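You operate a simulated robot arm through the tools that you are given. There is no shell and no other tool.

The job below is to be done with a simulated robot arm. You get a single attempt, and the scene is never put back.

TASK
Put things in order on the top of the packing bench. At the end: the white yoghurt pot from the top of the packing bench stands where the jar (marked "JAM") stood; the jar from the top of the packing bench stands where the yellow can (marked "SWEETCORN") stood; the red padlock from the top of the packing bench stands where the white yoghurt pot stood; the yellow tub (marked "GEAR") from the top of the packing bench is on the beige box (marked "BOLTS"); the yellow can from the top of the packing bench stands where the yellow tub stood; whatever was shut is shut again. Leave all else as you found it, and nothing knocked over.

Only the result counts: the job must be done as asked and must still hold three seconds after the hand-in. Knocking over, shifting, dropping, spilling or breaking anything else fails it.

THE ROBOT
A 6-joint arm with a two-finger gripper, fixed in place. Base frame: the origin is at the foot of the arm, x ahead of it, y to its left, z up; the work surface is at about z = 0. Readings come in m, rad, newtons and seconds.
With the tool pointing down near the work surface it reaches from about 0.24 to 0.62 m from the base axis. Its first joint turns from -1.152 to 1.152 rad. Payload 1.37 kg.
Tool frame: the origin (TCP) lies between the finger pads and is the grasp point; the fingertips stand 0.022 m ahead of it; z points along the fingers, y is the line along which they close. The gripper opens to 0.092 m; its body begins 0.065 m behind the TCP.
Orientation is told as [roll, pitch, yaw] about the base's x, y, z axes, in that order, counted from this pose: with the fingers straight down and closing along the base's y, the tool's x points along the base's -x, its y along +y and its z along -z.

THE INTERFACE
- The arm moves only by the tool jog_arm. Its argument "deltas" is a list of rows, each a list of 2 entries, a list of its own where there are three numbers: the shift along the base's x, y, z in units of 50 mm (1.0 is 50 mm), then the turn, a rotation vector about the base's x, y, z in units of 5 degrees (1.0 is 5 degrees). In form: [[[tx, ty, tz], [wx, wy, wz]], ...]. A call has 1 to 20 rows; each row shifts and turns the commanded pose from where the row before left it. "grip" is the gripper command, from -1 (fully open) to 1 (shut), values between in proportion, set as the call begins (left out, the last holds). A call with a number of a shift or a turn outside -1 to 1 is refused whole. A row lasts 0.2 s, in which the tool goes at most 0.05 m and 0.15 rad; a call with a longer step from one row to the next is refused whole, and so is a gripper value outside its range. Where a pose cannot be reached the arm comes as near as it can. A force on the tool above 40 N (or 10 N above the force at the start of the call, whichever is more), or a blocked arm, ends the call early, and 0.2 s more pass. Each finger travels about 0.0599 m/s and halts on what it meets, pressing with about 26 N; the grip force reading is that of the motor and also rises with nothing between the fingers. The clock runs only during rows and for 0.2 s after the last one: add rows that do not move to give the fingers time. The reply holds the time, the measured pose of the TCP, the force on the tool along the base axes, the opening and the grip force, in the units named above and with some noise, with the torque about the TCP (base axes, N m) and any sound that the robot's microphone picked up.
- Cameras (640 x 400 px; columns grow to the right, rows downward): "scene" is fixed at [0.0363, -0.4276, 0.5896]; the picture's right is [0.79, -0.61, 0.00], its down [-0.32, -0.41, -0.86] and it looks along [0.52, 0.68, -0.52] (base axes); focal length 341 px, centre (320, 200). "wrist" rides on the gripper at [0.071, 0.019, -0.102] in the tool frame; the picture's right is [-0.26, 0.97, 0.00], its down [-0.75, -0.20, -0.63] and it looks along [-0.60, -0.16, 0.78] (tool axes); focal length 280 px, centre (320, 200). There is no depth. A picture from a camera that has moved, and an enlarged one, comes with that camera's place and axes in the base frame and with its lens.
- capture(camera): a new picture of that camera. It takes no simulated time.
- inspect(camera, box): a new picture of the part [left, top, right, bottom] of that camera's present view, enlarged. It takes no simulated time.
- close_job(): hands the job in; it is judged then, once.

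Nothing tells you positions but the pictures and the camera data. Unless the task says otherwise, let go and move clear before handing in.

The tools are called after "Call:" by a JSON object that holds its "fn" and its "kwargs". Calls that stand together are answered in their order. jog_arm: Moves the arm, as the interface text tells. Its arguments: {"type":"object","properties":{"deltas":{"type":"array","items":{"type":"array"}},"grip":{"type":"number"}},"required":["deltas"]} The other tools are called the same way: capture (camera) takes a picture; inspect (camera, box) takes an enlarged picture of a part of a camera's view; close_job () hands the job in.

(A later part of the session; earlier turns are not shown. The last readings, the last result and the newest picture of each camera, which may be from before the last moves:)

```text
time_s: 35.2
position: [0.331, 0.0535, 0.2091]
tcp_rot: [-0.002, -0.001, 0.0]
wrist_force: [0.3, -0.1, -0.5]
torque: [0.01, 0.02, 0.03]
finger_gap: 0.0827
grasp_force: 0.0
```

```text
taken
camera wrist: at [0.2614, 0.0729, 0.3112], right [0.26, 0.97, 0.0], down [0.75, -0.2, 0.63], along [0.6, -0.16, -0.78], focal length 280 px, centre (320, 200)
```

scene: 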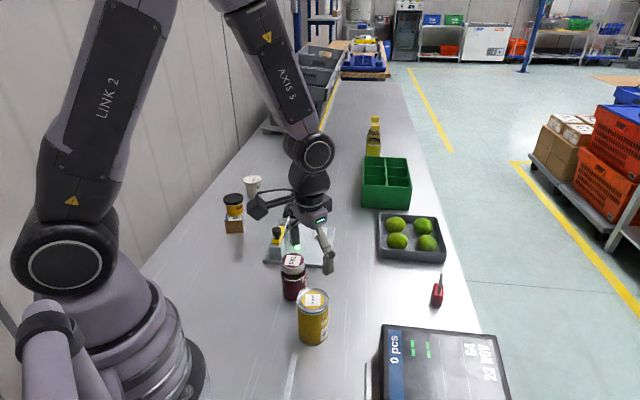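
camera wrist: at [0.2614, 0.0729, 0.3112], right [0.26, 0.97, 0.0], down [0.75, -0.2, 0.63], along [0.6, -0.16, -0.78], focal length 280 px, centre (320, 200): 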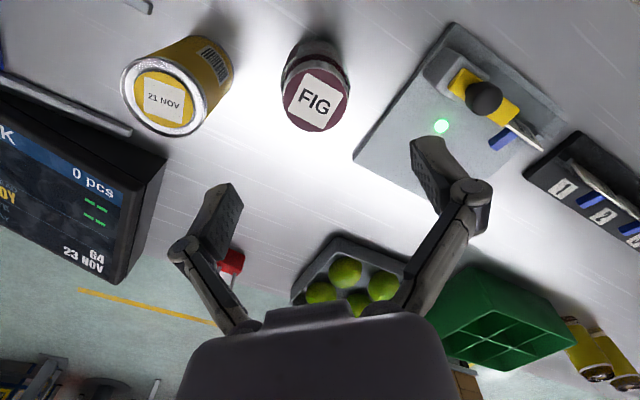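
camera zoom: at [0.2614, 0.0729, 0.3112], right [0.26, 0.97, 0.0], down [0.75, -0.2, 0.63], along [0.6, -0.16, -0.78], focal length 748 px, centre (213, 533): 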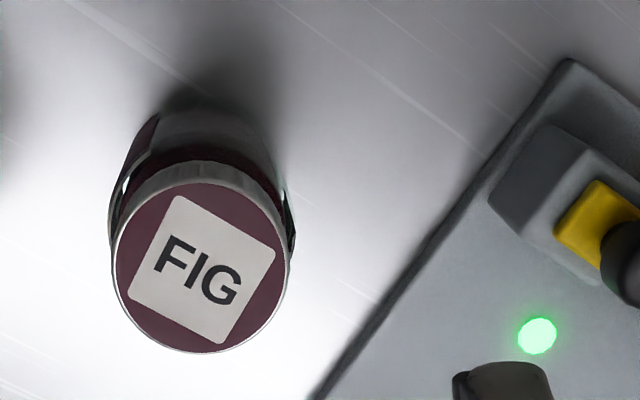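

The jar's lid centre is at (0.333, 0.051). I correct by 2.5 mm and descend to grip its body just under the lid.

Call:
{"fn": "jog_arm", "kwargs": {"deltas": [[[0, -0.05, -0.6], [0, 0, 0]], [[0, 0, -0.8], [0, 0, 0]], [[0, 0, -0.7], [0, 0, 0]], [[0, 0, -0.4], [0, 0, 0]], [[0, 0, -0.3], [0, 0, 0]], [[0, 0, -0.12], [0, 0, 0]], [[0, 0, 0], [0, 0, 0]]], "grip": -0.8}}

Call:
{"fn": "capture", "kwargs": {"camera": "wrist"}}

Call:
{"fn": "inspect", "kwargs": {"camera": "scene", "box": [240, 220, 360, 340]}}

```text
time_s: 36.8
position: [0.332, 0.0513, 0.0658]
tcp_rot: [0.001, 0.0, 0.0]
wrist_force: [1.3, -0.2, 0.1]
torque: [0.0, 0.02, 0.02]
finger_gap: 0.0829
grasp_force: 0.0
```

```text
taken
camera wrist: at [0.2626, 0.0706, 0.1668], right [0.26, 0.97, 0.0], down [0.75, -0.2, 0.63], along [0.6, -0.16, -0.78], focal length 280 px, centre (320, 200)
```

wrist: 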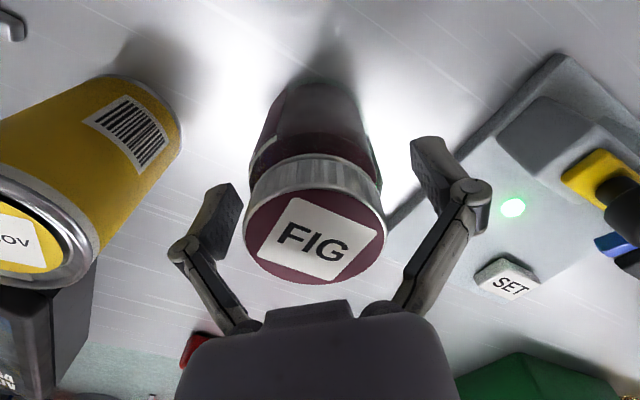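

```text
3.33 times, centred on (300, 280) of scene
camera zoom: at [0.0363, -0.4276, 0.5896], right [0.79, -0.61, 0.0], down [-0.32, -0.41, -0.86], along [0.52, 0.68, -0.52], focal length 1136 px, centre (387, -67)
```

zoom: 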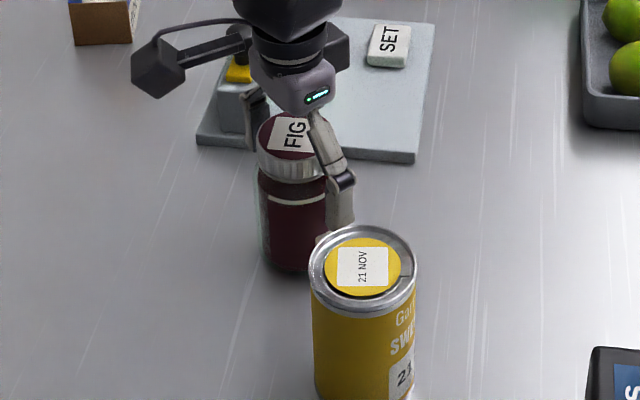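

The jar is between the fingers with clearance. I close the gripper.

Call:
{"fn": "jog_arm", "kwargs": {"deltas": [[[0, 0, 0], [0, 0, 0]], [[0, 0, 0], [0, 0, 0]], [[0, 0, 0], [0, 0, 0]], [[0, 0, 0], [0, 0, 0]], [[0, 0, 0], [0, 0, 0]]], "grip": 1}}

Call:
{"fn": "capture", "kwargs": {"camera": "wrist"}}

```text
time_s: 38.0
position: [0.3333, 0.0522, 0.0656]
tcp_rot: [-0.001, 0.001, 0.002]
wrist_force: [1.4, -3.1, 7.3]
torque: [-0.12, 0.07, 0.01]
finger_gap: 0.0591
grasp_force: 25.8
```

```text
taken
camera wrist: at [0.2626, 0.0705, 0.1671], right [0.26, 0.97, 0.0], down [0.75, -0.2, 0.63], along [0.6, -0.16, -0.78], focal length 280 px, centre (320, 200)
```

wrist: 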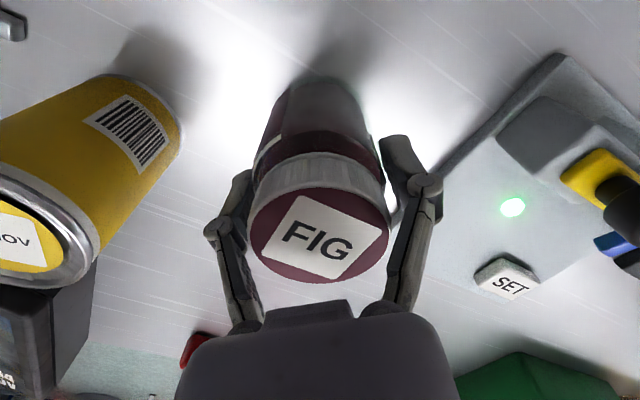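

The jar is held (59 mm). I lift and carry it over to where the can stood.

Call:
{"fn": "jog_arm", "kwargs": {"deltas": [[[0, 0, 0.1], [0, 0, 0]], [[0, 0, 0.4], [0, 0, 0]], [[0, 0, 0.7], [0, 0, 0]], [[0, 0, 0.8], [0, 0, 0]], [[0, 0, 0.6], [0, 0, 0]], [[0.219, -0.285, 0], [0, 0, 0]], [[0.438, -0.57, 0], [0, 0, 0]], [[0.438, -0.57, 0], [0, 0, 0]], [[0.438, -0.57, 0], [0, 0, 0]], [[0.438, -0.57, 0], [0, 0, 0]], [[0.219, -0.283, 0], [0, 0, 0]], [[0, 0, 0], [0, 0, 0]], [[0, 0, 0], [0, 0, 0]]], "grip": 1}}

Call:
{"fn": "capture", "kwargs": {"camera": "wrist"}}

Call:
{"fn": "capture", "kwargs": {"camera": "scene"}}

```text
time_s: 40.8
position: [0.4418, -0.0915, 0.1962]
tcp_rot: [0.0, 0.0, 0.0]
wrist_force: [0.1, -0.2, -3.7]
torque: [0.02, -0.01, 0.02]
finger_gap: 0.0587
grasp_force: 26.0
```

```text
taken
camera wrist: at [0.3712, -0.0722, 0.297], right [0.26, 0.97, 0.0], down [0.75, -0.2, 0.62], along [0.6, -0.16, -0.78], focal length 280 px, centre (320, 200)
```

wrist: 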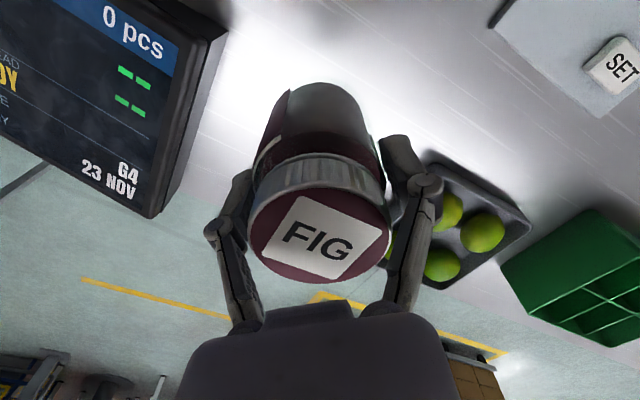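

```text
taken
```

scene: 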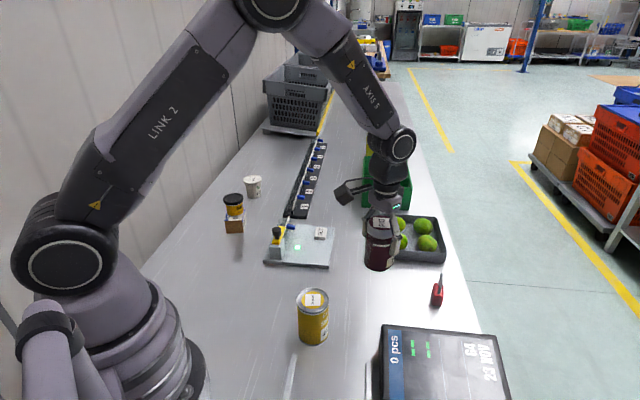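

The jar hangs level over the can's old place. I lower it.

Call:
{"fn": "jog_arm", "kwargs": {"deltas": [[[0.01, 0, -0.4], [0, 0, 0]], [[0, 0, -0.6], [0, 0, 0]], [[0, 0, -0.6], [0, 0, 0]], [[0, 0, -0.5], [0, 0, 0]], [[0, 0, -0.25], [0, 0, 0]], [[0, 0, -0.18], [0, 0, 0]], [[0, 0, 0], [0, 0, 0]], [[0, 0, 0], [0, 0, 0]]], "grip": 1}}

Call:
{"fn": "jog_arm", "kwargs": {"deltas": [[[0, 0, -0.02], [0, 0, 0]], [[0, 0, 0], [0, 0, 0]]], "grip": 1}}

Call:
{"fn": "inspect", "kwargs": {"camera": "scene", "box": [320, 220, 440, 340]}}

```text
time_s: 42.6
position: [0.442, -0.0916, 0.0684]
tcp_rot: [0.0, 0.0, 0.002]
wrist_force: [-0.1, -0.7, -3.8]
torque: [0.02, 0.02, -0.02]
finger_gap: 0.0589
grasp_force: 25.6
```

```text
time_s: 43.2
position: [0.4417, -0.0904, 0.0667]
tcp_rot: [0.0, -0.001, -0.001]
wrist_force: [-0.2, -0.3, -3.7]
torque: [0.03, -0.02, -0.01]
finger_gap: 0.0586
grasp_force: 26.2
```

```text
3.33 times, centred on (380, 280) of scene
camera zoom: at [0.0363, -0.4276, 0.5896], right [0.79, -0.61, 0.0], down [-0.32, -0.41, -0.86], along [0.52, 0.68, -0.52], focal length 1136 px, centre (120, -67)
```

zoom: 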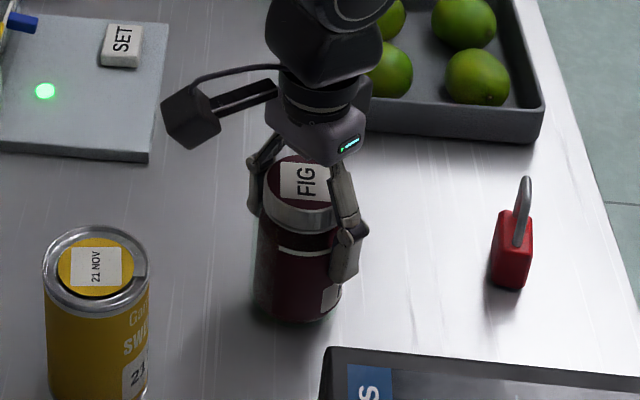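

Call:
{"fn": "jog_arm", "kwargs": {"deltas": [[[0, 0, -0.02], [0, 0, 0]], [[0, 0, 0], [0, 0, 0]]], "grip": 1}}

Call:
{"fn": "jog_arm", "kwargs": {"deltas": [[[0, 0, -0.016], [0, 0, 0]], [[0, 0, 0], [0, 0, 0]]], "grip": 1}}

```text
time_s: 43.8
position: [0.4416, -0.0915, 0.0666]
tcp_rot: [0.001, -0.001, 0.0]
wrist_force: [0.5, 0.0, -2.9]
torque: [0.0, 0.01, 0.01]
finger_gap: 0.0588
grasp_force: 26.3
```

```text
time_s: 44.4
position: [0.4416, -0.092, 0.0661]
tcp_rot: [0.0, 0.0, 0.0]
wrist_force: [-7.5, 1.1, 15.5]
torque: [0.19, 0.23, 0.05]
finger_gap: 0.0587
grasp_force: 26.0
```

The jar touches down. I ease off slightly, open, and rise.

Call:
{"fn": "jog_arm", "kwargs": {"deltas": [[[0, 0, 0.012], [0, 0, 0]], [[0, 0, 0], [0, 0, 0]]], "grip": 1}}

Call:
{"fn": "jog_arm", "kwargs": {"deltas": [[[0, 0, 0], [0, 0, 0]], [[0, 0, 0], [0, 0, 0]], [[0, 0, 0], [0, 0, 0]]], "grip": -0.8}}

Call:
{"fn": "jog_arm", "kwargs": {"deltas": [[[0, 0, 0.2], [0, 0, 0]], [[0, 0, 0.4], [0, 0, 0]], [[0, 0, 0.8], [0, 0, 0]], [[0, 0, 0.8], [0, 0, 0]], [[0, 0, 0.7], [0, 0, 0]], [[0, 0, 0], [0, 0, 0]]], "grip": -0.8}}

Call:
{"fn": "capture", "kwargs": {"camera": "wrist"}}

Call:
{"fn": "capture", "kwargs": {"camera": "scene"}}

```text
time_s: 45.0
position: [0.4415, -0.0919, 0.0657]
tcp_rot: [0.002, -0.001, 0.0]
wrist_force: [-9.0, 0.7, 20.4]
torque: [0.01, 0.24, 0.03]
finger_gap: 0.0593
grasp_force: 26.0
```

```text
time_s: 45.8
position: [0.4428, -0.0921, 0.0646]
tcp_rot: [0.001, 0.0, -0.001]
wrist_force: [0.2, -0.2, -0.2]
torque: [-0.02, -0.01, 0.01]
finger_gap: 0.0828
grasp_force: 0.0
```

```text
time_s: 47.2
position: [0.4427, -0.0938, 0.2109]
tcp_rot: [0.002, 0.0, 0.002]
wrist_force: [0.8, 0.2, 0.0]
torque: [-0.01, 0.02, 0.01]
finger_gap: 0.083
grasp_force: 0.0
```

```text
taken
camera wrist: at [0.3717, -0.0729, 0.312], right [0.26, 0.97, 0.0], down [0.75, -0.2, 0.63], along [0.6, -0.16, -0.78], focal length 280 px, centre (320, 200)
```

wrist: 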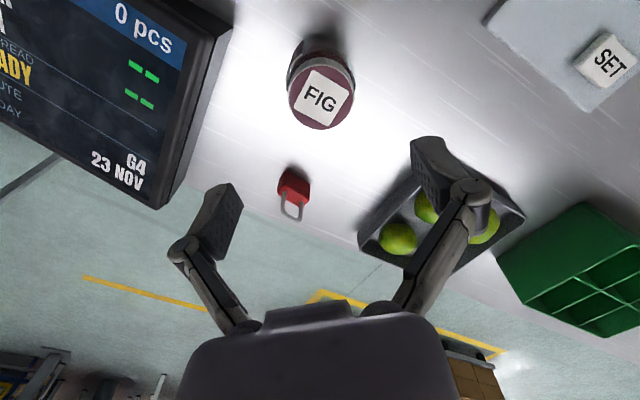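

```text
taken
```

scene: 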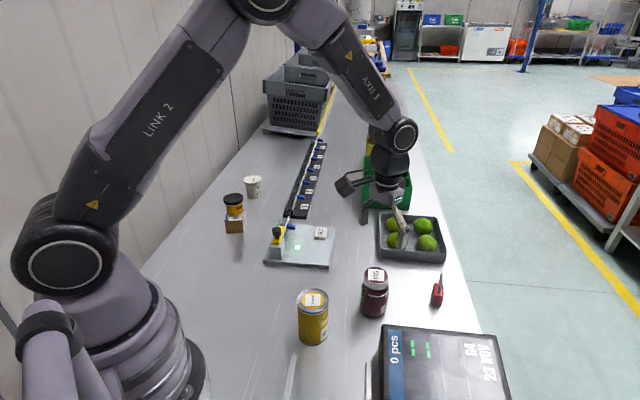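

The jar stands at the can's old place. Now the yoghurt pot, which is far out at about 0.69 m, so I will swing over with the tool turned to 46.5° and then tilt the fingers outward to gain reach.

Call:
{"fn": "jog_arm", "kwargs": {"deltas": [[[-0.036, 0.8175, 0.077], [0, 0, 0.7154]], [[-0.036, 0.8175, 0.077], [0, 0, 0.7154]], [[-0.036, 0.8175, 0.077], [0, 0, 0.7154]], [[-0.036, 0.8175, 0.077], [0, 0, 0.7154]], [[-0.036, 0.8175, 0.077], [0, 0, 0.7154]], [[-0.036, 0.8175, 0.077], [0, 0, 0.7154]], [[-0.036, 0.8175, 0.077], [0, 0, 0.7154]], [[-0.036, 0.8175, 0.077], [0, 0, 0.7154]], [[-0.036, 0.8175, 0.077], [0, 0, 0.7154]], [[-0.036, 0.8175, 0.077], [0, 0, 0.7154]], [[-0.036, 0.8175, 0.077], [0, 0, 0.7154]], [[-0.036, 0.8175, 0.077], [0, 0, 0.7154]], [[-0.036, 0.8175, 0.077], [0, 0, 0.7154]], [[0, 0, 0], [0, 0, 0]], [[0, 0, 0], [0, 0, 0]]], "grip": -0.8}}

Call:
{"fn": "capture", "kwargs": {"camera": "wrist"}}

Call:
{"fn": "capture", "kwargs": {"camera": "scene"}}

```text
time_s: 50.4
position: [0.4192, 0.4404, 0.2616]
tcp_rot: [0.001, 0.0, 0.814]
wrist_force: [0.3, 0.1, -0.1]
torque: [-0.02, -0.01, 0.0]
finger_gap: 0.0827
grasp_force: 0.0
```

```text
taken
camera wrist: at [0.3576, 0.4029, 0.362], right [-0.52, 0.85, 0.0], down [0.67, 0.41, 0.62], along [0.53, 0.33, -0.78], focal length 280 px, centre (320, 200)
```

wrist: 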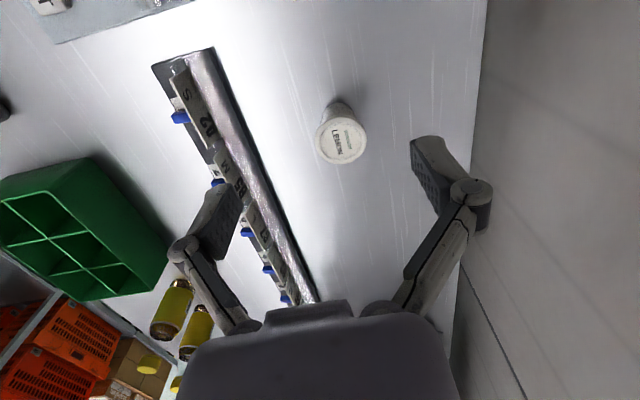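

```text
taken
```

scene: 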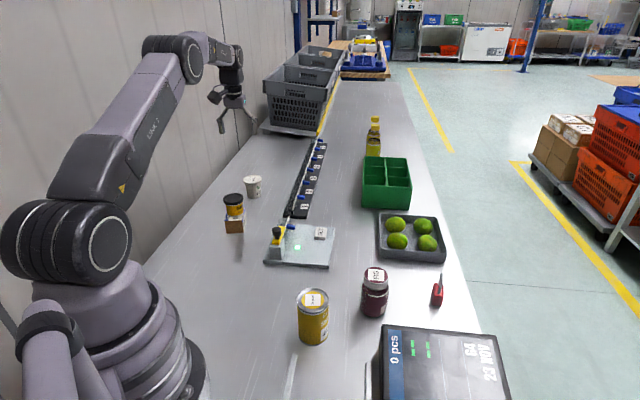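

I see the pot at about (0.4725, 0.5025). Now I tilt the fingers outward by 20° about the horizontal closing axis and look again.

Call:
{"fn": "jog_arm", "kwargs": {"deltas": [[[0, 0, 0], [0.726, -0.687, 0]], [[0, 0, 0], [0.726, -0.687, 0]], [[0, 0, 0], [0.726, -0.687, 0]], [[0, 0, 0], [0.726, -0.687, 0]], [[0, 0, 0], [0, 0, 0]], [[0, 0, 0], [0, 0, 0]]], "grip": -0.8}}

Call:
{"fn": "capture", "kwargs": {"camera": "wrist"}}

Call:
{"fn": "inspect", "kwargs": {"camera": "scene", "box": [130, 10, 330, 220]}}

```text
time_s: 51.8
position: [0.4198, 0.4402, 0.261]
tcp_rot: [0.001, -0.349, 0.812]
wrist_force: [-0.3, 0.2, 0.2]
torque: [-0.01, 0.01, -0.01]
finger_gap: 0.0826
grasp_force: 0.1
```

```text
taken
camera wrist: at [0.3361, 0.3796, 0.3327], right [-0.53, 0.84, 0.09], down [0.49, 0.22, 0.85], along [0.69, 0.49, -0.53], focal length 280 px, centre (320, 200)
```

wrist: 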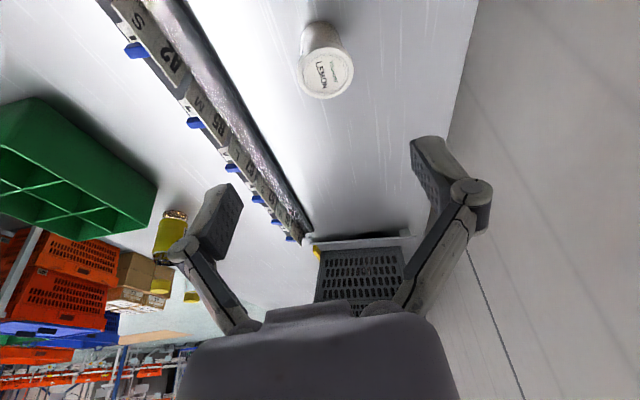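

```text
1.90 times, centred on (230, 115) of scene
camera zoom: at [0.0363, -0.4276, 0.5896], right [0.79, -0.61, 0.0], down [-0.32, -0.41, -0.86], along [0.52, 0.68, -0.52], focal length 649 px, centre (491, 362)
```

zoom: 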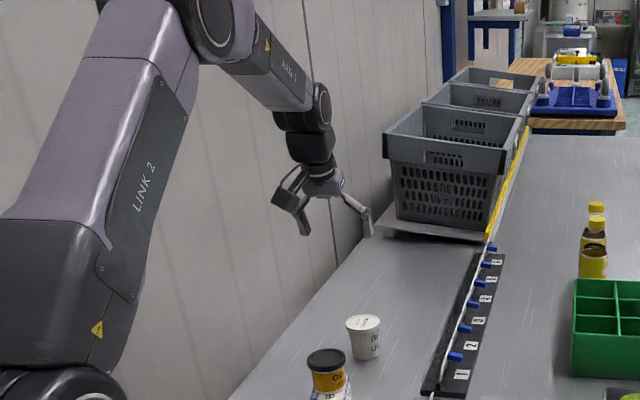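

The arm holds the tilt well. I move to above the pot at z = 0.16 and check that the pose is truly reached.

Call:
{"fn": "jog_arm", "kwargs": {"deltas": [[[0.262, 0.3125, -0.5025], [0, 0, 0]], [[0.262, 0.3125, -0.5025], [0, 0, 0]], [[0.262, 0.3125, -0.5025], [0, 0, 0]], [[0.262, 0.3125, -0.5025], [0, 0, 0]], [[0, 0, 0], [0, 0, 0]], [[0, 0, 0], [0, 0, 0]]], "grip": -1}}

Call:
{"fn": "capture", "kwargs": {"camera": "wrist"}}

Call:
{"fn": "inspect", "kwargs": {"camera": "scene", "box": [170, 100, 310, 240]}}

```text
time_s: 53.2
position: [0.4698, 0.5024, 0.1613]
tcp_rot: [0.001, -0.348, 0.814]
wrist_force: [-0.2, -0.5, -0.1]
torque: [-0.01, -0.03, -0.04]
finger_gap: 0.0924
grasp_force: 0.1
```

```text
taken
camera wrist: at [0.386, 0.4419, 0.2319], right [-0.53, 0.84, 0.09], down [0.49, 0.22, 0.84], along [0.69, 0.49, -0.53], focal length 280 px, centre (320, 200)
```

wrist: 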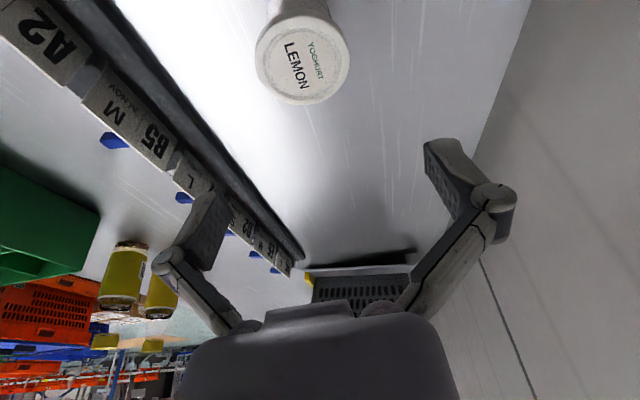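

```text
2.86 times, centred on (240, 170) of scene
camera zoom: at [0.0363, -0.4276, 0.5896], right [0.79, -0.61, 0.0], down [-0.32, -0.41, -0.86], along [0.52, 0.68, -0.52], focal length 974 px, centre (549, 286)
```

zoom: 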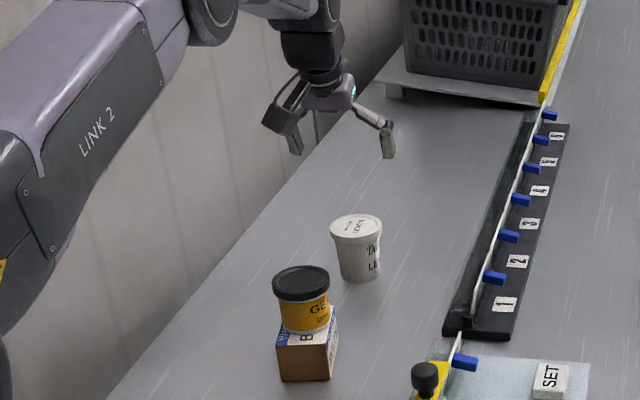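

The arm reaches this pose, and the pot measures (0.472, 0.502), well centred. I descend in stages and watch for any shortfall.

Call:
{"fn": "jog_arm", "kwargs": {"deltas": [[[0, 0, -0.5], [0, 0, 0]], [[0, 0, -0.5], [0, 0, 0]], [[0, 0, -0.4], [0, 0, 0]], [[0, 0, -0.2], [0, 0, 0]], [[0, 0, 0], [0, 0, 0]]], "grip": -1}}

Call:
{"fn": "capture", "kwargs": {"camera": "wrist"}}

Call:
{"fn": "inspect", "kwargs": {"camera": "scene", "box": [200, 130, 300, 230]}}

```text
time_s: 54.4
position: [0.4713, 0.5019, 0.0816]
tcp_rot: [0.0, -0.35, 0.813]
wrist_force: [0.7, 0.8, -0.8]
torque: [-0.01, -0.01, -0.03]
finger_gap: 0.0922
grasp_force: 0.0
```

```text
taken
camera wrist: at [0.3884, 0.4414, 0.1522], right [-0.53, 0.84, 0.09], down [0.49, 0.22, 0.85], along [0.69, 0.49, -0.53], focal length 280 px, centre (320, 200)
```

wrist: 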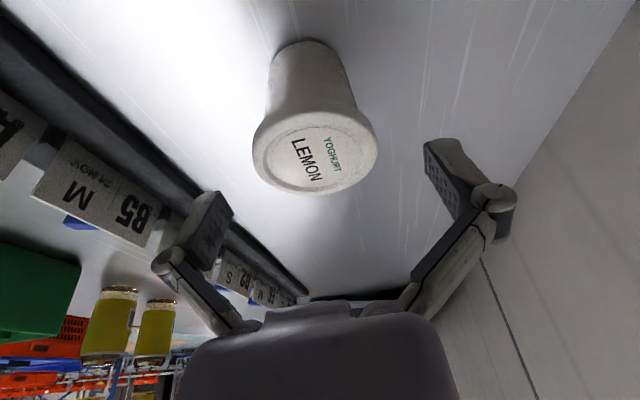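

```text
4.00 times, centred on (250, 180) of scene
camera zoom: at [0.0363, -0.4276, 0.5896], right [0.79, -0.61, 0.0], down [-0.32, -0.41, -0.86], along [0.52, 0.68, -0.52], focal length 1363 px, centre (600, 280)
```

zoom: 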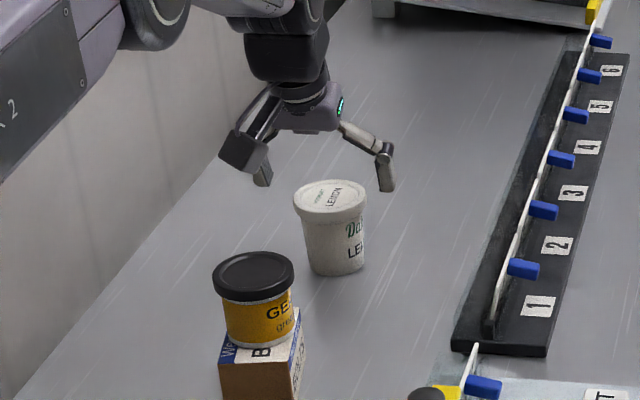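

The pose is reached accurately and the pot is about 2 mm off centre. I correct that and go down the last 3 cm.

Call:
{"fn": "jog_arm", "kwargs": {"deltas": [[[0.06, 0.016, -0.2], [0, 0, 0]], [[0, 0, -0.2], [0, 0, 0]], [[0, 0, -0.2], [0, 0, 0]], [[0, 0, -0.04], [0, 0, 0]], [[0, 0, 0], [0, 0, 0]]], "grip": -1}}

Call:
{"fn": "capture", "kwargs": {"camera": "wrist"}}

Call:
{"fn": "inspect", "kwargs": {"camera": "scene", "box": [200, 130, 300, 230]}}

```text
time_s: 55.6
position: [0.4735, 0.5032, 0.0486]
tcp_rot: [0.001, -0.348, 0.813]
wrist_force: [-0.1, 0.6, -0.1]
torque: [-0.03, 0.05, -0.02]
finger_gap: 0.0918
grasp_force: 0.0
```

```text
taken
camera wrist: at [0.3911, 0.4435, 0.1204], right [-0.53, 0.84, 0.09], down [0.49, 0.22, 0.85], along [0.69, 0.49, -0.53], focal length 280 px, centre (320, 200)
```

wrist: 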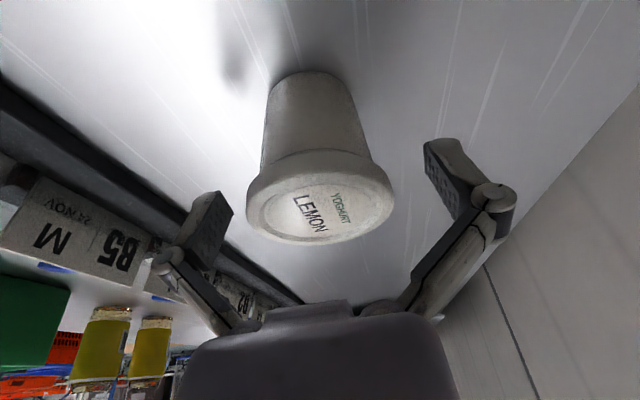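

```text
4.00 times, centred on (250, 180) of scene
camera zoom: at [0.0363, -0.4276, 0.5896], right [0.79, -0.61, 0.0], down [-0.32, -0.41, -0.86], along [0.52, 0.68, -0.52], focal length 1363 px, centre (600, 280)
```

zoom: 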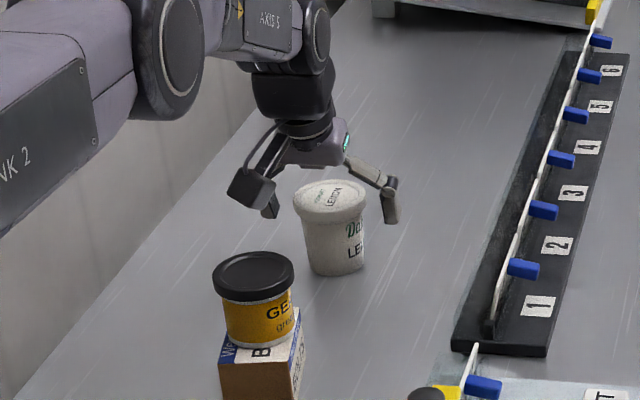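

The pot is centred between the fingers. I close on its lid rim.

Call:
{"fn": "jog_arm", "kwargs": {"deltas": [[[0, 0, 0], [0, 0, 0]], [[0, 0, 0], [0, 0, 0]], [[0, 0, 0], [0, 0, 0]], [[0, 0, 0], [0, 0, 0]], [[0, 0, 0], [0, 0, 0]]], "grip": 1}}

Call:
{"fn": "capture", "kwargs": {"camera": "wrist"}}

Call:
{"fn": "inspect", "kwargs": {"camera": "scene", "box": [200, 130, 300, 230]}}

```text
time_s: 56.8
position: [0.4731, 0.5049, 0.0493]
tcp_rot: [0.0, -0.351, 0.814]
wrist_force: [1.1, 0.3, 1.7]
torque: [0.0, 0.02, 0.02]
finger_gap: 0.0607
grasp_force: 25.9
```

```text
taken
camera wrist: at [0.3911, 0.4436, 0.1205], right [-0.53, 0.84, 0.09], down [0.49, 0.22, 0.85], along [0.69, 0.49, -0.53], focal length 280 px, centre (320, 200)
```

wrist: 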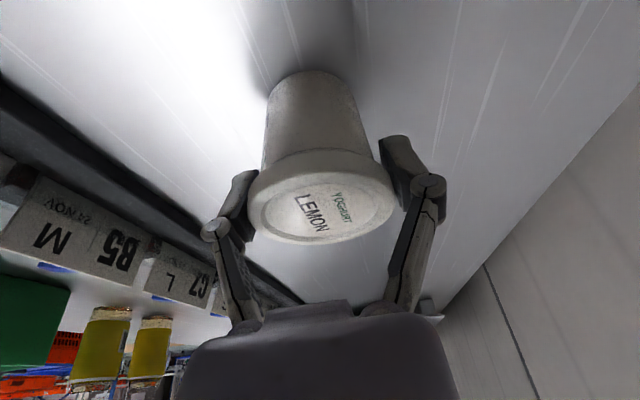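

```text
4.00 times, centred on (250, 180) of scene
camera zoom: at [0.0362, -0.4276, 0.5896], right [0.79, -0.61, 0.0], down [-0.32, -0.41, -0.86], along [0.52, 0.68, -0.52], focal length 1363 px, centre (600, 280)
```

zoom: 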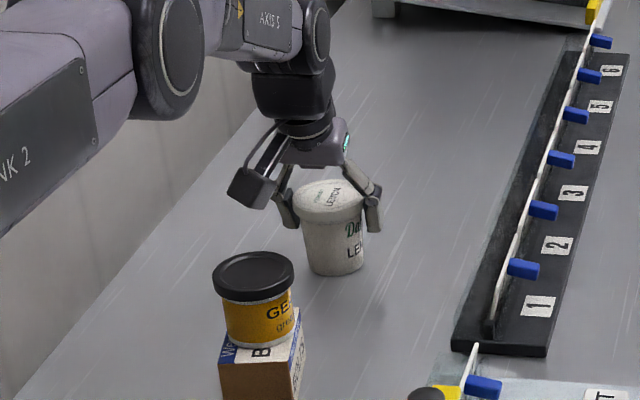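

The pot is held (61 mm). I lift it straight up first and check that it hangs upright.

Call:
{"fn": "jog_arm", "kwargs": {"deltas": [[[0, 0, 0.1], [0, 0, 0]], [[0, 0, 0.3], [0, 0, 0]], [[0, 0, 0.6], [0, 0, 0]], [[0, 0, 0.7], [0, 0, 0]], [[0, 0, 0.7], [0, 0, 0]], [[0, 0, 0.6], [0, 0, 0]], [[0, 0, 0], [0, 0, 0]]], "grip": 1}}

Call:
{"fn": "capture", "kwargs": {"camera": "wrist"}}

Call:
{"fn": "inspect", "kwargs": {"camera": "scene", "box": [180, 80, 300, 200]}}

```text
time_s: 58.4
position: [0.4759, 0.5041, 0.1977]
tcp_rot: [0.001, -0.349, 0.815]
wrist_force: [-0.1, 0.4, -1.2]
torque: [0.01, 0.03, 0.01]
finger_gap: 0.0601
grasp_force: 25.7
```

```text
taken
camera wrist: at [0.3928, 0.4433, 0.269], right [-0.53, 0.84, 0.09], down [0.49, 0.22, 0.84], along [0.69, 0.49, -0.53], focal length 280 px, centre (320, 200)
```

wrist: 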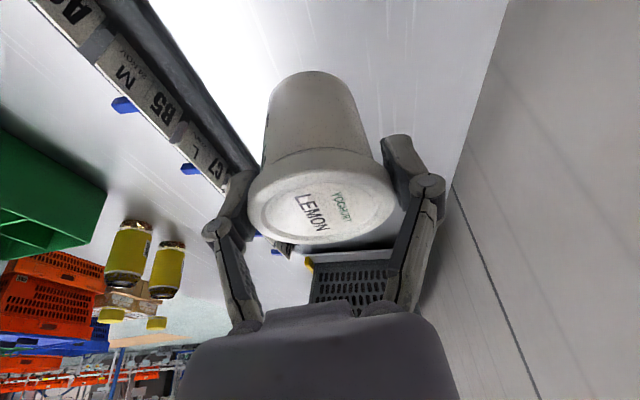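

```text
3.33 times, centred on (240, 140) of scene
camera zoom: at [0.0363, -0.4276, 0.5896], right [0.79, -0.61, 0.0], down [-0.32, -0.41, -0.86], along [0.52, 0.68, -0.52], focal length 1136 px, centre (587, 400)
```

zoom: 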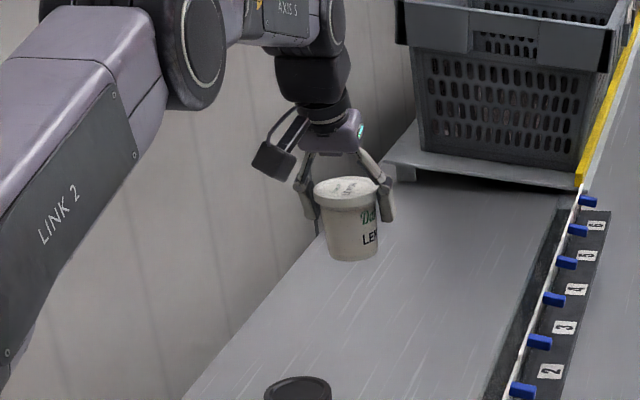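

The pot hangs upright exactly as gripped. I carry it to the jar's old place, turning the tool so the lean stays radial and the tilt unchanged.

Call:
{"fn": "jog_arm", "kwargs": {"deltas": [[[-0.1, -0.3235, 0], [0, 0, -0.272]], [[-0.1993, -0.6469, 0], [0, 0, -0.5443]], [[-0.1993, -0.6469, 0], [0, 0, -0.5443]], [[-0.1993, -0.6469, 0], [0, 0, -0.5443]], [[-0.1993, -0.6469, 0], [0, 0, -0.5443]], [[-0.1993, -0.6469, 0], [0, 0, -0.5443]], [[-0.1993, -0.6469, 0], [0, 0, -0.5443]], [[-0.1993, -0.6469, 0], [0, 0, -0.5443]], [[-0.1993, -0.6469, 0], [0, 0, -0.5443]], [[-0.1993, -0.6469, 0], [0, 0, -0.5443]], [[-0.1993, -0.6469, 0], [0, 0, -0.5443]], [[-0.1993, -0.6469, 0], [0, 0, -0.5443]], [[-0.1993, -0.6469, 0], [0, 0, -0.5443]], [[-0.1993, -0.6469, 0], [0, 0, -0.5443]], [[-0.1, -0.3235, 0], [0, 0, -0.272]], [[0, 0, 0], [0, 0, 0]], [[0, 0, 0], [0, 0, 0]]], "grip": 1}}

Call:
{"fn": "capture", "kwargs": {"camera": "wrist"}}

Call:
{"fn": "capture", "kwargs": {"camera": "scene"}}

```text
time_s: 62.0
position: [0.3214, 0.0853, 0.1938]
tcp_rot: [-0.002, -0.347, 0.148]
wrist_force: [-0.2, 0.6, -2.6]
torque: [0.02, 0.01, -0.01]
finger_gap: 0.0602
grasp_force: 25.6
out of reach, approached as far as the arm can: row 14, 15
```

```text
taken
camera wrist: at [0.2186, 0.0899, 0.2652], right [0.1, 0.99, 0.09], down [0.52, -0.13, 0.84], along [0.85, -0.04, -0.53], focal length 280 px, centre (320, 200)
```

wrist: 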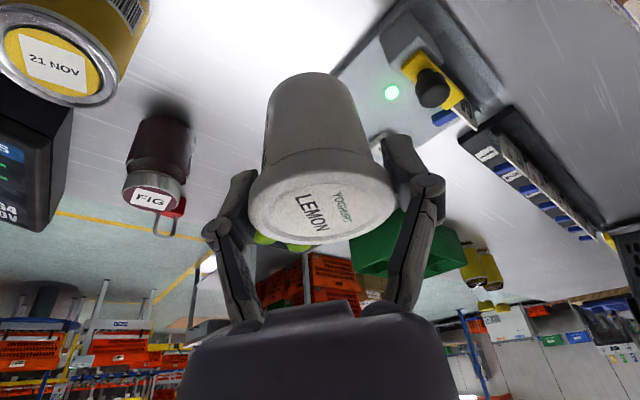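

```text
taken
```

scene: 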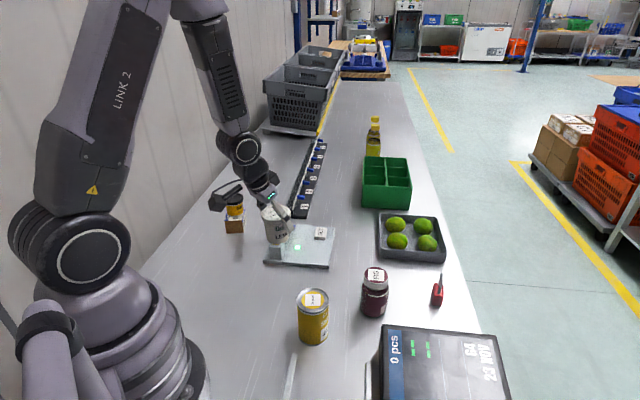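

That inward pose with a radial lean is at a joint limit, though nothing is disturbed. I back outward, then turn the tool about the vertical so the lean goes mostly sideways, keeping the pot upright.

Call:
{"fn": "jog_arm", "kwargs": {"deltas": [[[0.6, 0.1, 0], [0, 0, 0]], [[0.6, 0.1, 0], [0, 0, 0]], [[0, 0, 0], [0, 0, 0]], [[0, 0, 0], [0, 0, 0]]], "grip": 1}}

Call:
{"fn": "capture", "kwargs": {"camera": "scene"}}

```text
time_s: 63.0
position: [0.3817, 0.094, 0.1932]
tcp_rot: [0.0, -0.348, 0.148]
wrist_force: [-0.2, 0.4, -1.6]
torque: [0.0, 0.02, 0.0]
finger_gap: 0.0602
grasp_force: 25.7
```

```text
taken
```

scene: 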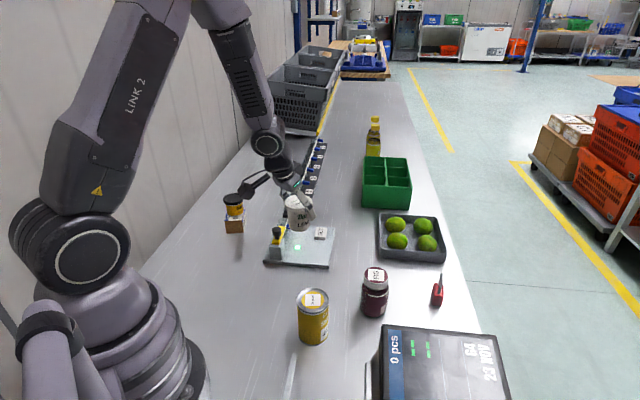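

The commanded pose follows the real one again. Now I turn the tool by -65° about the vertical here, high above everything.

Call:
{"fn": "jog_arm", "kwargs": {"deltas": [[[0, 0, 0], [0, 0, -0.5]], [[0, 0, 0], [0, 0, -1]], [[0, 0, 0], [0, 0, -1]], [[0, 0, 0], [0, 0, -1]], [[0, 0, 0], [0, 0, -1]], [[0, 0, 0], [0, 0, -1]], [[0, 0, 0], [0, 0, -1]], [[0, 0, 0], [0, 0, -1]], [[0, 0, 0], [0, 0, -1]], [[0, 0, 0], [0, 0, -1]], [[0, 0, 0], [0, 0, -1]], [[0, 0, 0], [0, 0, -1]], [[0, 0, 0], [0, 0, -1]], [[0, 0, 0], [0, 0, -0.5]], [[0, 0, 0], [0, 0, 0]], [[0, 0, 0], [0, 0, 0]]], "grip": 1}}

Call:
{"fn": "capture", "kwargs": {"camera": "scene"}}

Call:
{"fn": "capture", "kwargs": {"camera": "wrist"}}

```text
time_s: 66.4
position: [0.3815, 0.092, 0.1934]
tcp_rot: [0.001, -0.35, -0.985]
wrist_force: [0.1, -0.1, -1.3]
torque: [0.0, -0.02, -0.02]
finger_gap: 0.06
grasp_force: 26.0
```

```text
taken
```

scene: 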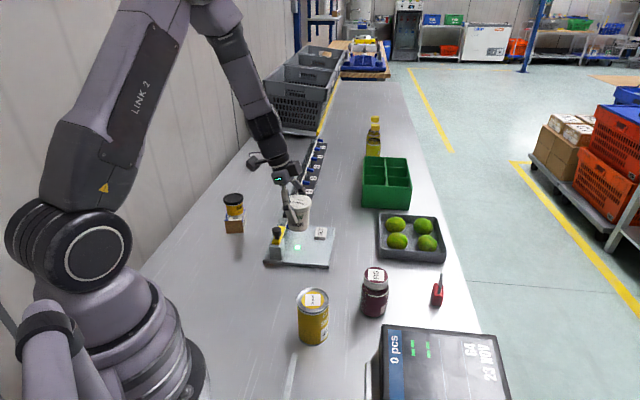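

```text
taken
camera wrist: at [0.3418, 0.1892, 0.2643], right [0.94, 0.33, 0.09], down [0.1, -0.52, 0.85], along [0.32, -0.79, -0.53], focal length 280 px, centre (320, 200)
```

wrist: 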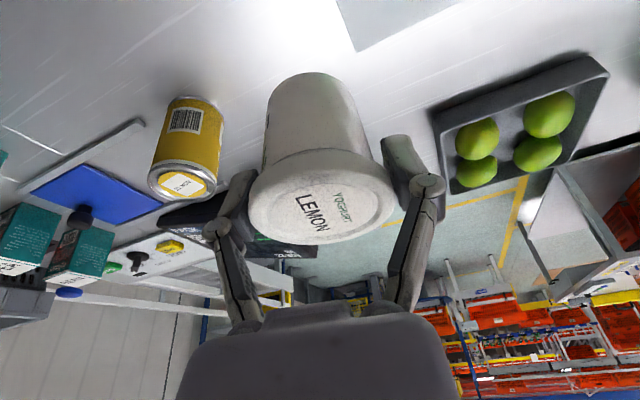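

The pot stays upright in the grip and the pose was reachable. Now I move sideways to above the jar's old place with this lean.

Call:
{"fn": "jog_arm", "kwargs": {"deltas": [[[-0.23, -0.222, 0], [0, 0, 0]], [[-0.23, -0.222, 0], [0, 0, 0]], [[-0.23, -0.222, 0], [0, 0, 0]], [[-0.23, -0.222, 0], [0, 0, 0]], [[0, 0, 0], [0, 0, 0]], [[0, 0, 0], [0, 0, 0]]], "grip": 1}}

Call:
{"fn": "capture", "kwargs": {"camera": "scene"}}

```text
time_s: 67.8
position: [0.3343, 0.0494, 0.1928]
tcp_rot: [0.0, -0.348, -0.985]
wrist_force: [-1.1, 1.0, -2.0]
torque: [-0.03, -0.01, -0.02]
finger_gap: 0.0602
grasp_force: 26.2
```

```text
taken
```

scene: 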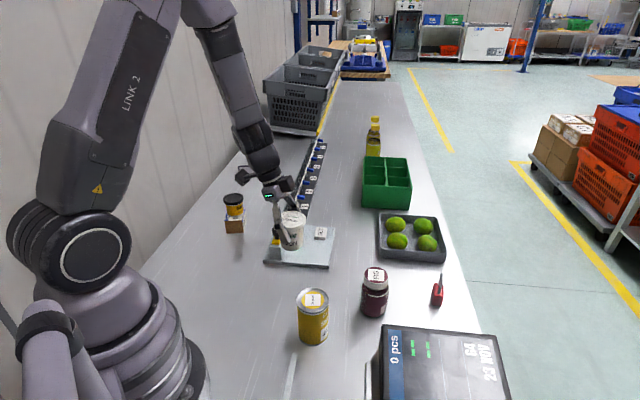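

The pose is reached over the jar's old place. I lower gradually.

Call:
{"fn": "jog_arm", "kwargs": {"deltas": [[[0.01, -0.01, -0.4], [0, 0, 0]], [[0, 0, -0.5], [0, 0, 0]], [[0, 0, -0.5], [0, 0, 0]], [[0, 0, -0.4], [0, 0, 0]], [[0, 0, -0.4], [0, 0, 0]], [[0, 0, -0.2], [0, 0, 0]], [[0, 0, -0.2], [0, 0, 0]], [[0, 0, 0], [0, 0, 0]], [[0, 0, 0], [0, 0, 0]]], "grip": 1}}

Call:
{"fn": "capture", "kwargs": {"camera": "wrist"}}

Call:
{"fn": "inspect", "kwargs": {"camera": "scene", "box": [220, 200, 360, 340]}}

```text
time_s: 69.8
position: [0.3568, 0.0559, 0.0784]
tcp_rot: [-0.006, -0.349, -0.986]
wrist_force: [-0.3, -0.2, -0.5]
torque: [-0.01, -0.01, -0.01]
finger_gap: 0.0601
grasp_force: 26.1
out of reach, approached as far as the arm can: row 4, 5, 6, 7
```

```text
taken
camera wrist: at [0.3185, 0.1515, 0.1507], right [0.94, 0.33, 0.08], down [0.11, -0.52, 0.85], along [0.32, -0.79, -0.53], focal length 280 px, centre (320, 200)
```

wrist: 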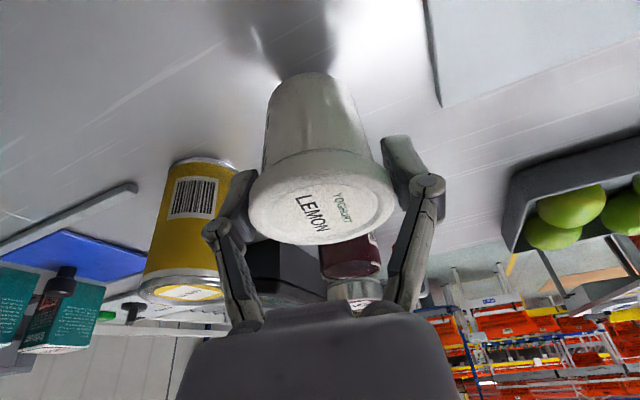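

```text
2.86 times, centred on (290, 270) of scene
camera zoom: at [0.0363, -0.4276, 0.5896], right [0.79, -0.61, 0.0], down [-0.32, -0.41, -0.86], along [0.52, 0.68, -0.52], focal length 974 px, centre (406, 0)
```

zoom: 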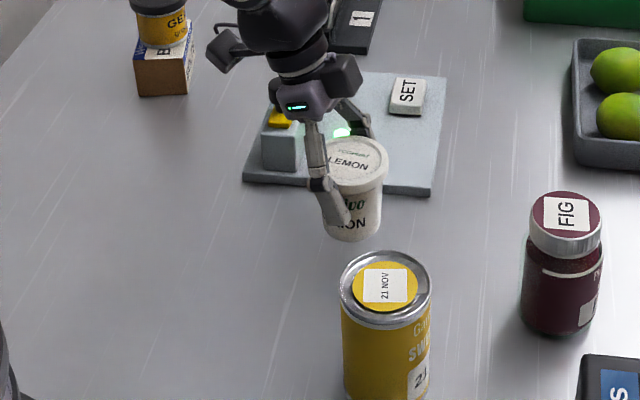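

The tilted grip can't reach this low so near the base, so I will set the pot down on a free patch around (0.505, -0.005) and take it again with an upright tool. I lift first, then swing outward while turning back.

Call:
{"fn": "jog_arm", "kwargs": {"deltas": [[[0, 0, 0.4], [0, 0, 0]], [[0, 0, 0.7], [0, 0, 0]], [[0, 0, 0.7], [0, 0, 0]], [[0, 0, 0.6], [0, 0, 0]], [[0.2512, -0.1015, 0], [0, 0, 0.94]], [[0.2512, -0.1015, 0], [0, 0, 0.94]], [[0.2512, -0.1015, 0], [0, 0, 0.94]], [[0.2512, -0.1015, 0], [0, 0, 0.94]], [[0.2512, -0.1015, 0], [0, 0, 0.94]], [[0.2512, -0.1015, 0], [0, 0, 0.94]], [[0.2512, -0.1015, 0], [0, 0, 0.94]], [[0.2512, -0.1015, 0], [0, 0, 0.94]], [[0.2512, -0.1015, 0], [0, 0, 0.94]], [[0.2512, -0.1015, 0], [0, 0, 0.94]], [[0.2512, -0.1015, 0], [0, 0, 0.94]], [[0.2512, -0.1015, 0], [0, 0, 0.94]], [[0, 0, 0], [0, 0, 0]], [[0, 0, 0], [0, 0, 0]]], "grip": 1}}

Call:
{"fn": "capture", "kwargs": {"camera": "wrist"}}

Call:
{"fn": "capture", "kwargs": {"camera": "scene"}}

```text
time_s: 73.6
position: [0.5088, -0.0034, 0.199]
tcp_rot: [0.0, -0.349, -0.002]
wrist_force: [-1.3, 0.1, -2.9]
torque: [0.0, 0.0, 0.01]
finger_gap: 0.06
grasp_force: 25.7
```

```text
taken
camera wrist: at [0.4083, 0.0156, 0.2699], right [0.25, 0.96, 0.09], down [0.49, -0.21, 0.84], along [0.83, -0.17, -0.53], focal length 280 px, centre (320, 200)
```

wrist: 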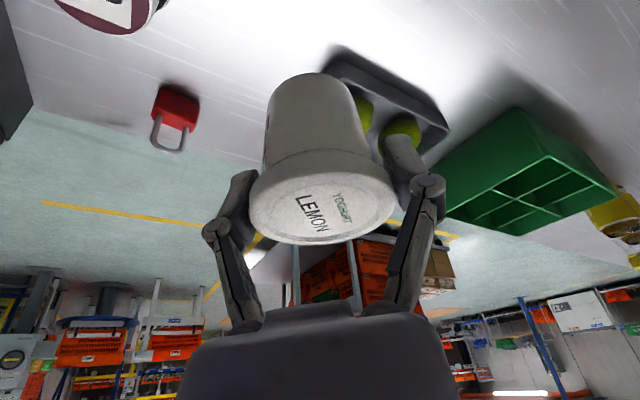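

```text
taken
```

scene: 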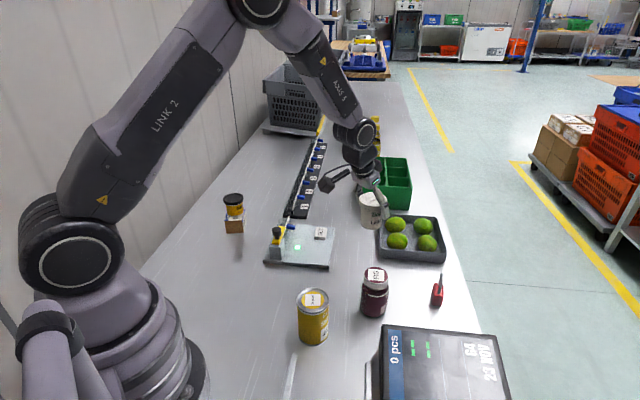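

I am over the free patch. I lower the pot there.

Call:
{"fn": "jog_arm", "kwargs": {"deltas": [[[0, 0, -0.4], [0, 0, 0]], [[0, 0, -0.7], [0, 0, 0]], [[0, 0, -0.7], [0, 0, 0]], [[0, 0, -0.5], [0, 0, 0]], [[0, 0, -0.4], [0, 0, 0]], [[0, 0, -0.2], [0, 0, 0]], [[0, 0, 0], [0, 0, 0]], [[0, 0, 0], [0, 0, 0]]], "grip": 1}}

Call:
{"fn": "inspect", "kwargs": {"camera": "scene", "box": [310, 180, 450, 320]}}

Call:
{"fn": "capture", "kwargs": {"camera": "wrist"}}

```text
time_s: 75.4
position: [0.5095, -0.0049, 0.0543]
tcp_rot: [0.001, -0.347, -0.003]
wrist_force: [-0.4, -0.1, -1.1]
torque: [-0.01, 0.0, 0.01]
finger_gap: 0.0604
grasp_force: 26.1
```

```text
2.86 times, centred on (380, 250) of scene
camera zoom: at [0.0363, -0.4276, 0.5896], right [0.79, -0.61, 0.0], down [-0.32, -0.41, -0.86], along [0.52, 0.68, -0.52], focal length 974 px, centre (149, 57)
```

zoom: 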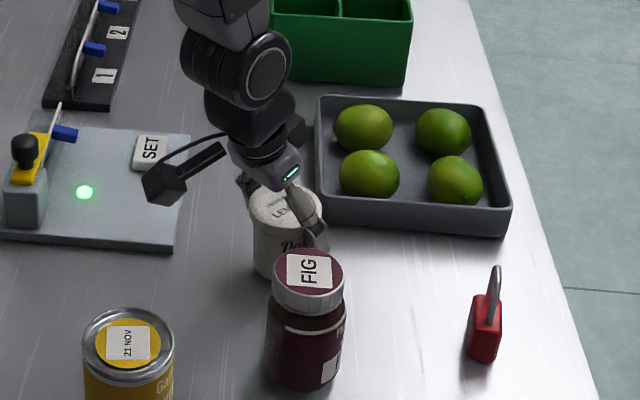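

```text
taken
camera wrist: at [0.4077, 0.0156, 0.1249], right [0.25, 0.96, 0.09], down [0.49, -0.21, 0.85], along [0.83, -0.17, -0.53], focal length 280 px, centre (320, 200)
```

wrist: 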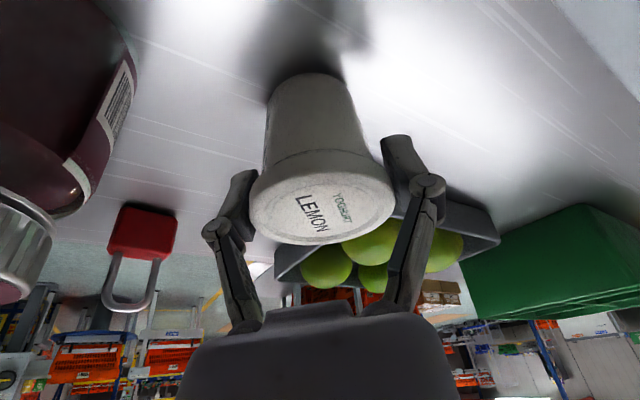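

Call:
{"fn": "jog_arm", "kwargs": {"deltas": [[[0, 0, -0.04], [0, 0, 0]], [[0, 0, -0.03], [0, 0, 0]], [[0, 0, 0], [0, 0, 0]]], "grip": 1}}

Call:
{"fn": "jog_arm", "kwargs": {"deltas": [[[0, 0, -0.02], [0, 0, 0]], [[0, 0, 0], [0, 0, 0]]], "grip": 1}}

```text
time_s: 76.2
position: [0.5088, -0.0055, 0.0522]
tcp_rot: [0.001, -0.349, -0.003]
wrist_force: [-0.2, 0.4, -0.9]
torque: [0.03, -0.02, 0.01]
finger_gap: 0.0601
grasp_force: 26.1
```

```text
time_s: 76.8
position: [0.5081, -0.0049, 0.0508]
tcp_rot: [-0.001, -0.349, -0.002]
wrist_force: [-0.2, -1.0, -1.5]
torque: [0.01, 0.0, -0.05]
finger_gap: 0.0602
grasp_force: 26.3
```

Call:
{"fn": "jog_arm", "kwargs": {"deltas": [[[0, 0, -0.02], [0, 0, 0]], [[0, 0, 0], [0, 0, 0]]], "grip": 1}}

Call:
{"fn": "jog_arm", "kwargs": {"deltas": [[[0, 0, -0.02], [0, 0, 0]], [[0, 0, 0], [0, 0, 0]]], "grip": 1}}

```text
time_s: 77.4
position: [0.509, -0.0053, 0.0497]
tcp_rot: [0.001, -0.349, -0.001]
wrist_force: [2.6, -1.3, 4.0]
torque: [0.05, 0.0, -0.01]
finger_gap: 0.0607
grasp_force: 25.5
```

```text
time_s: 78.0
position: [0.5105, -0.0047, 0.0493]
tcp_rot: [0.001, -0.351, -0.001]
wrist_force: [3.8, 1.1, 6.0]
torque: [0.0, 0.04, 0.0]
finger_gap: 0.0621
grasp_force: 25.6
```

The pot has touched down on the free patch. I open and rise.

Call:
{"fn": "jog_arm", "kwargs": {"deltas": [[[0, 0, 0], [0, 0, 0]], [[0, 0, 0], [0, 0, 0]], [[0, 0, 0], [0, 0, 0]]], "grip": -0.8}}

Call:
{"fn": "jog_arm", "kwargs": {"deltas": [[[0, 0, 0.2], [0, 0, 0]], [[0, 0, 0.4], [0, 0, 0]], [[0, 0, 0.8], [0, 0, 0]], [[0, 0, 0.8], [0, 0, 0]], [[0, 0, 0.6], [0, 0, 0]], [[0, 0, 0], [0, 1, 0]], [[0, 0, 0], [0, 1, 0]], [[0, 0, 0], [0, 1, 0]], [[0, 0, 0], [0, 1, 0]], [[0, 0, 0], [0, 0, 0]]], "grip": -0.8}}

Call:
{"fn": "capture", "kwargs": {"camera": "wrist"}}

Call:
{"fn": "capture", "kwargs": {"camera": "scene"}}

```text
time_s: 78.8
position: [0.5081, -0.0058, 0.0488]
tcp_rot: [0.001, -0.349, -0.002]
wrist_force: [0.2, 0.3, -0.2]
torque: [0.03, 0.01, -0.01]
finger_gap: 0.0828
grasp_force: 0.1
```

```text
time_s: 81.0
position: [0.5092, -0.0052, 0.1884]
tcp_rot: [-0.001, 0.004, -0.002]
wrist_force: [-1.0, 0.5, -0.2]
torque: [-0.01, 0.01, 0.02]
finger_gap: 0.083
grasp_force: 0.1
```

```text
taken
camera wrist: at [0.439, 0.0155, 0.2903], right [0.26, 0.96, 0.0], down [0.75, -0.21, 0.62], along [0.6, -0.17, -0.78], focal length 280 px, centre (320, 200)
```

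wrist: 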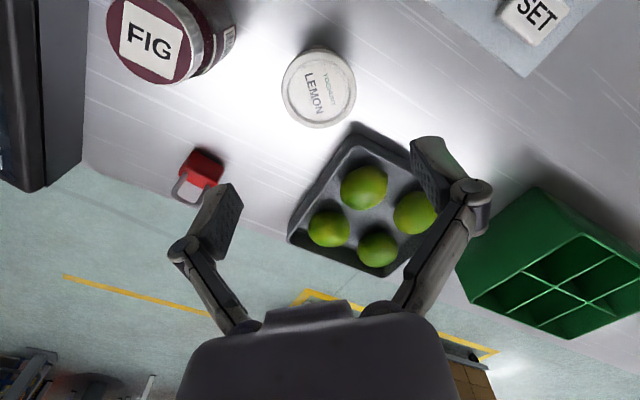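

```text
taken
```

scene: 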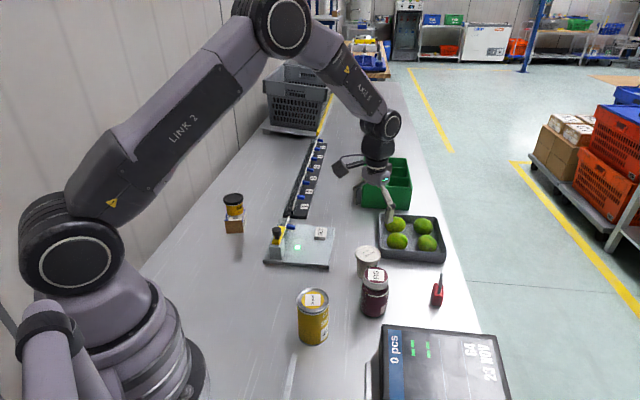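

The pot stands on the free patch at (0.505, -0.003). With the tool upright, I go down and take it again.

Call:
{"fn": "jog_arm", "kwargs": {"deltas": [[[-0.05, 0.03, -0.4], [0, 0, 0]], [[0, 0, -0.8], [0, 0, 0]], [[0, 0, -0.7], [0, 0, 0]], [[0, 0, -0.5], [0, 0, 0]], [[0, 0, -0.3], [0, 0, 0]], [[0, 0, -0.12], [0, 0, 0]], [[0, 0, 0], [0, 0, 0]]], "grip": -0.8}}

Call:
{"fn": "capture", "kwargs": {"camera": "wrist"}}

```text
time_s: 82.6
position: [0.5078, -0.0048, 0.048]
tcp_rot: [-0.003, -0.001, -0.002]
wrist_force: [-0.3, 0.0, -0.4]
torque: [-0.02, -0.03, -0.01]
finger_gap: 0.0829
grasp_force: 0.1
```

```text
taken
camera wrist: at [0.4374, 0.0155, 0.1487], right [0.26, 0.96, 0.0], down [0.75, -0.21, 0.63], along [0.6, -0.17, -0.78], focal length 280 px, centre (320, 200)
```

wrist: 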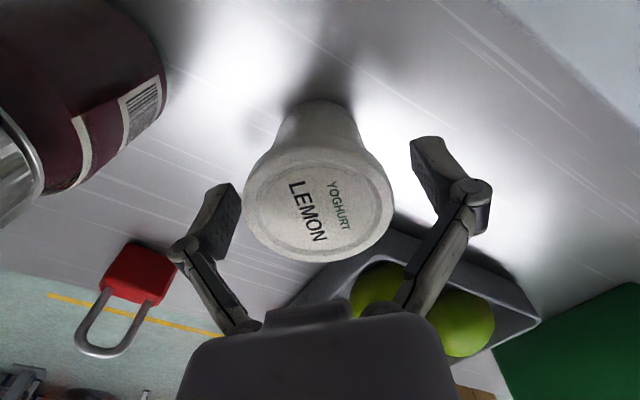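

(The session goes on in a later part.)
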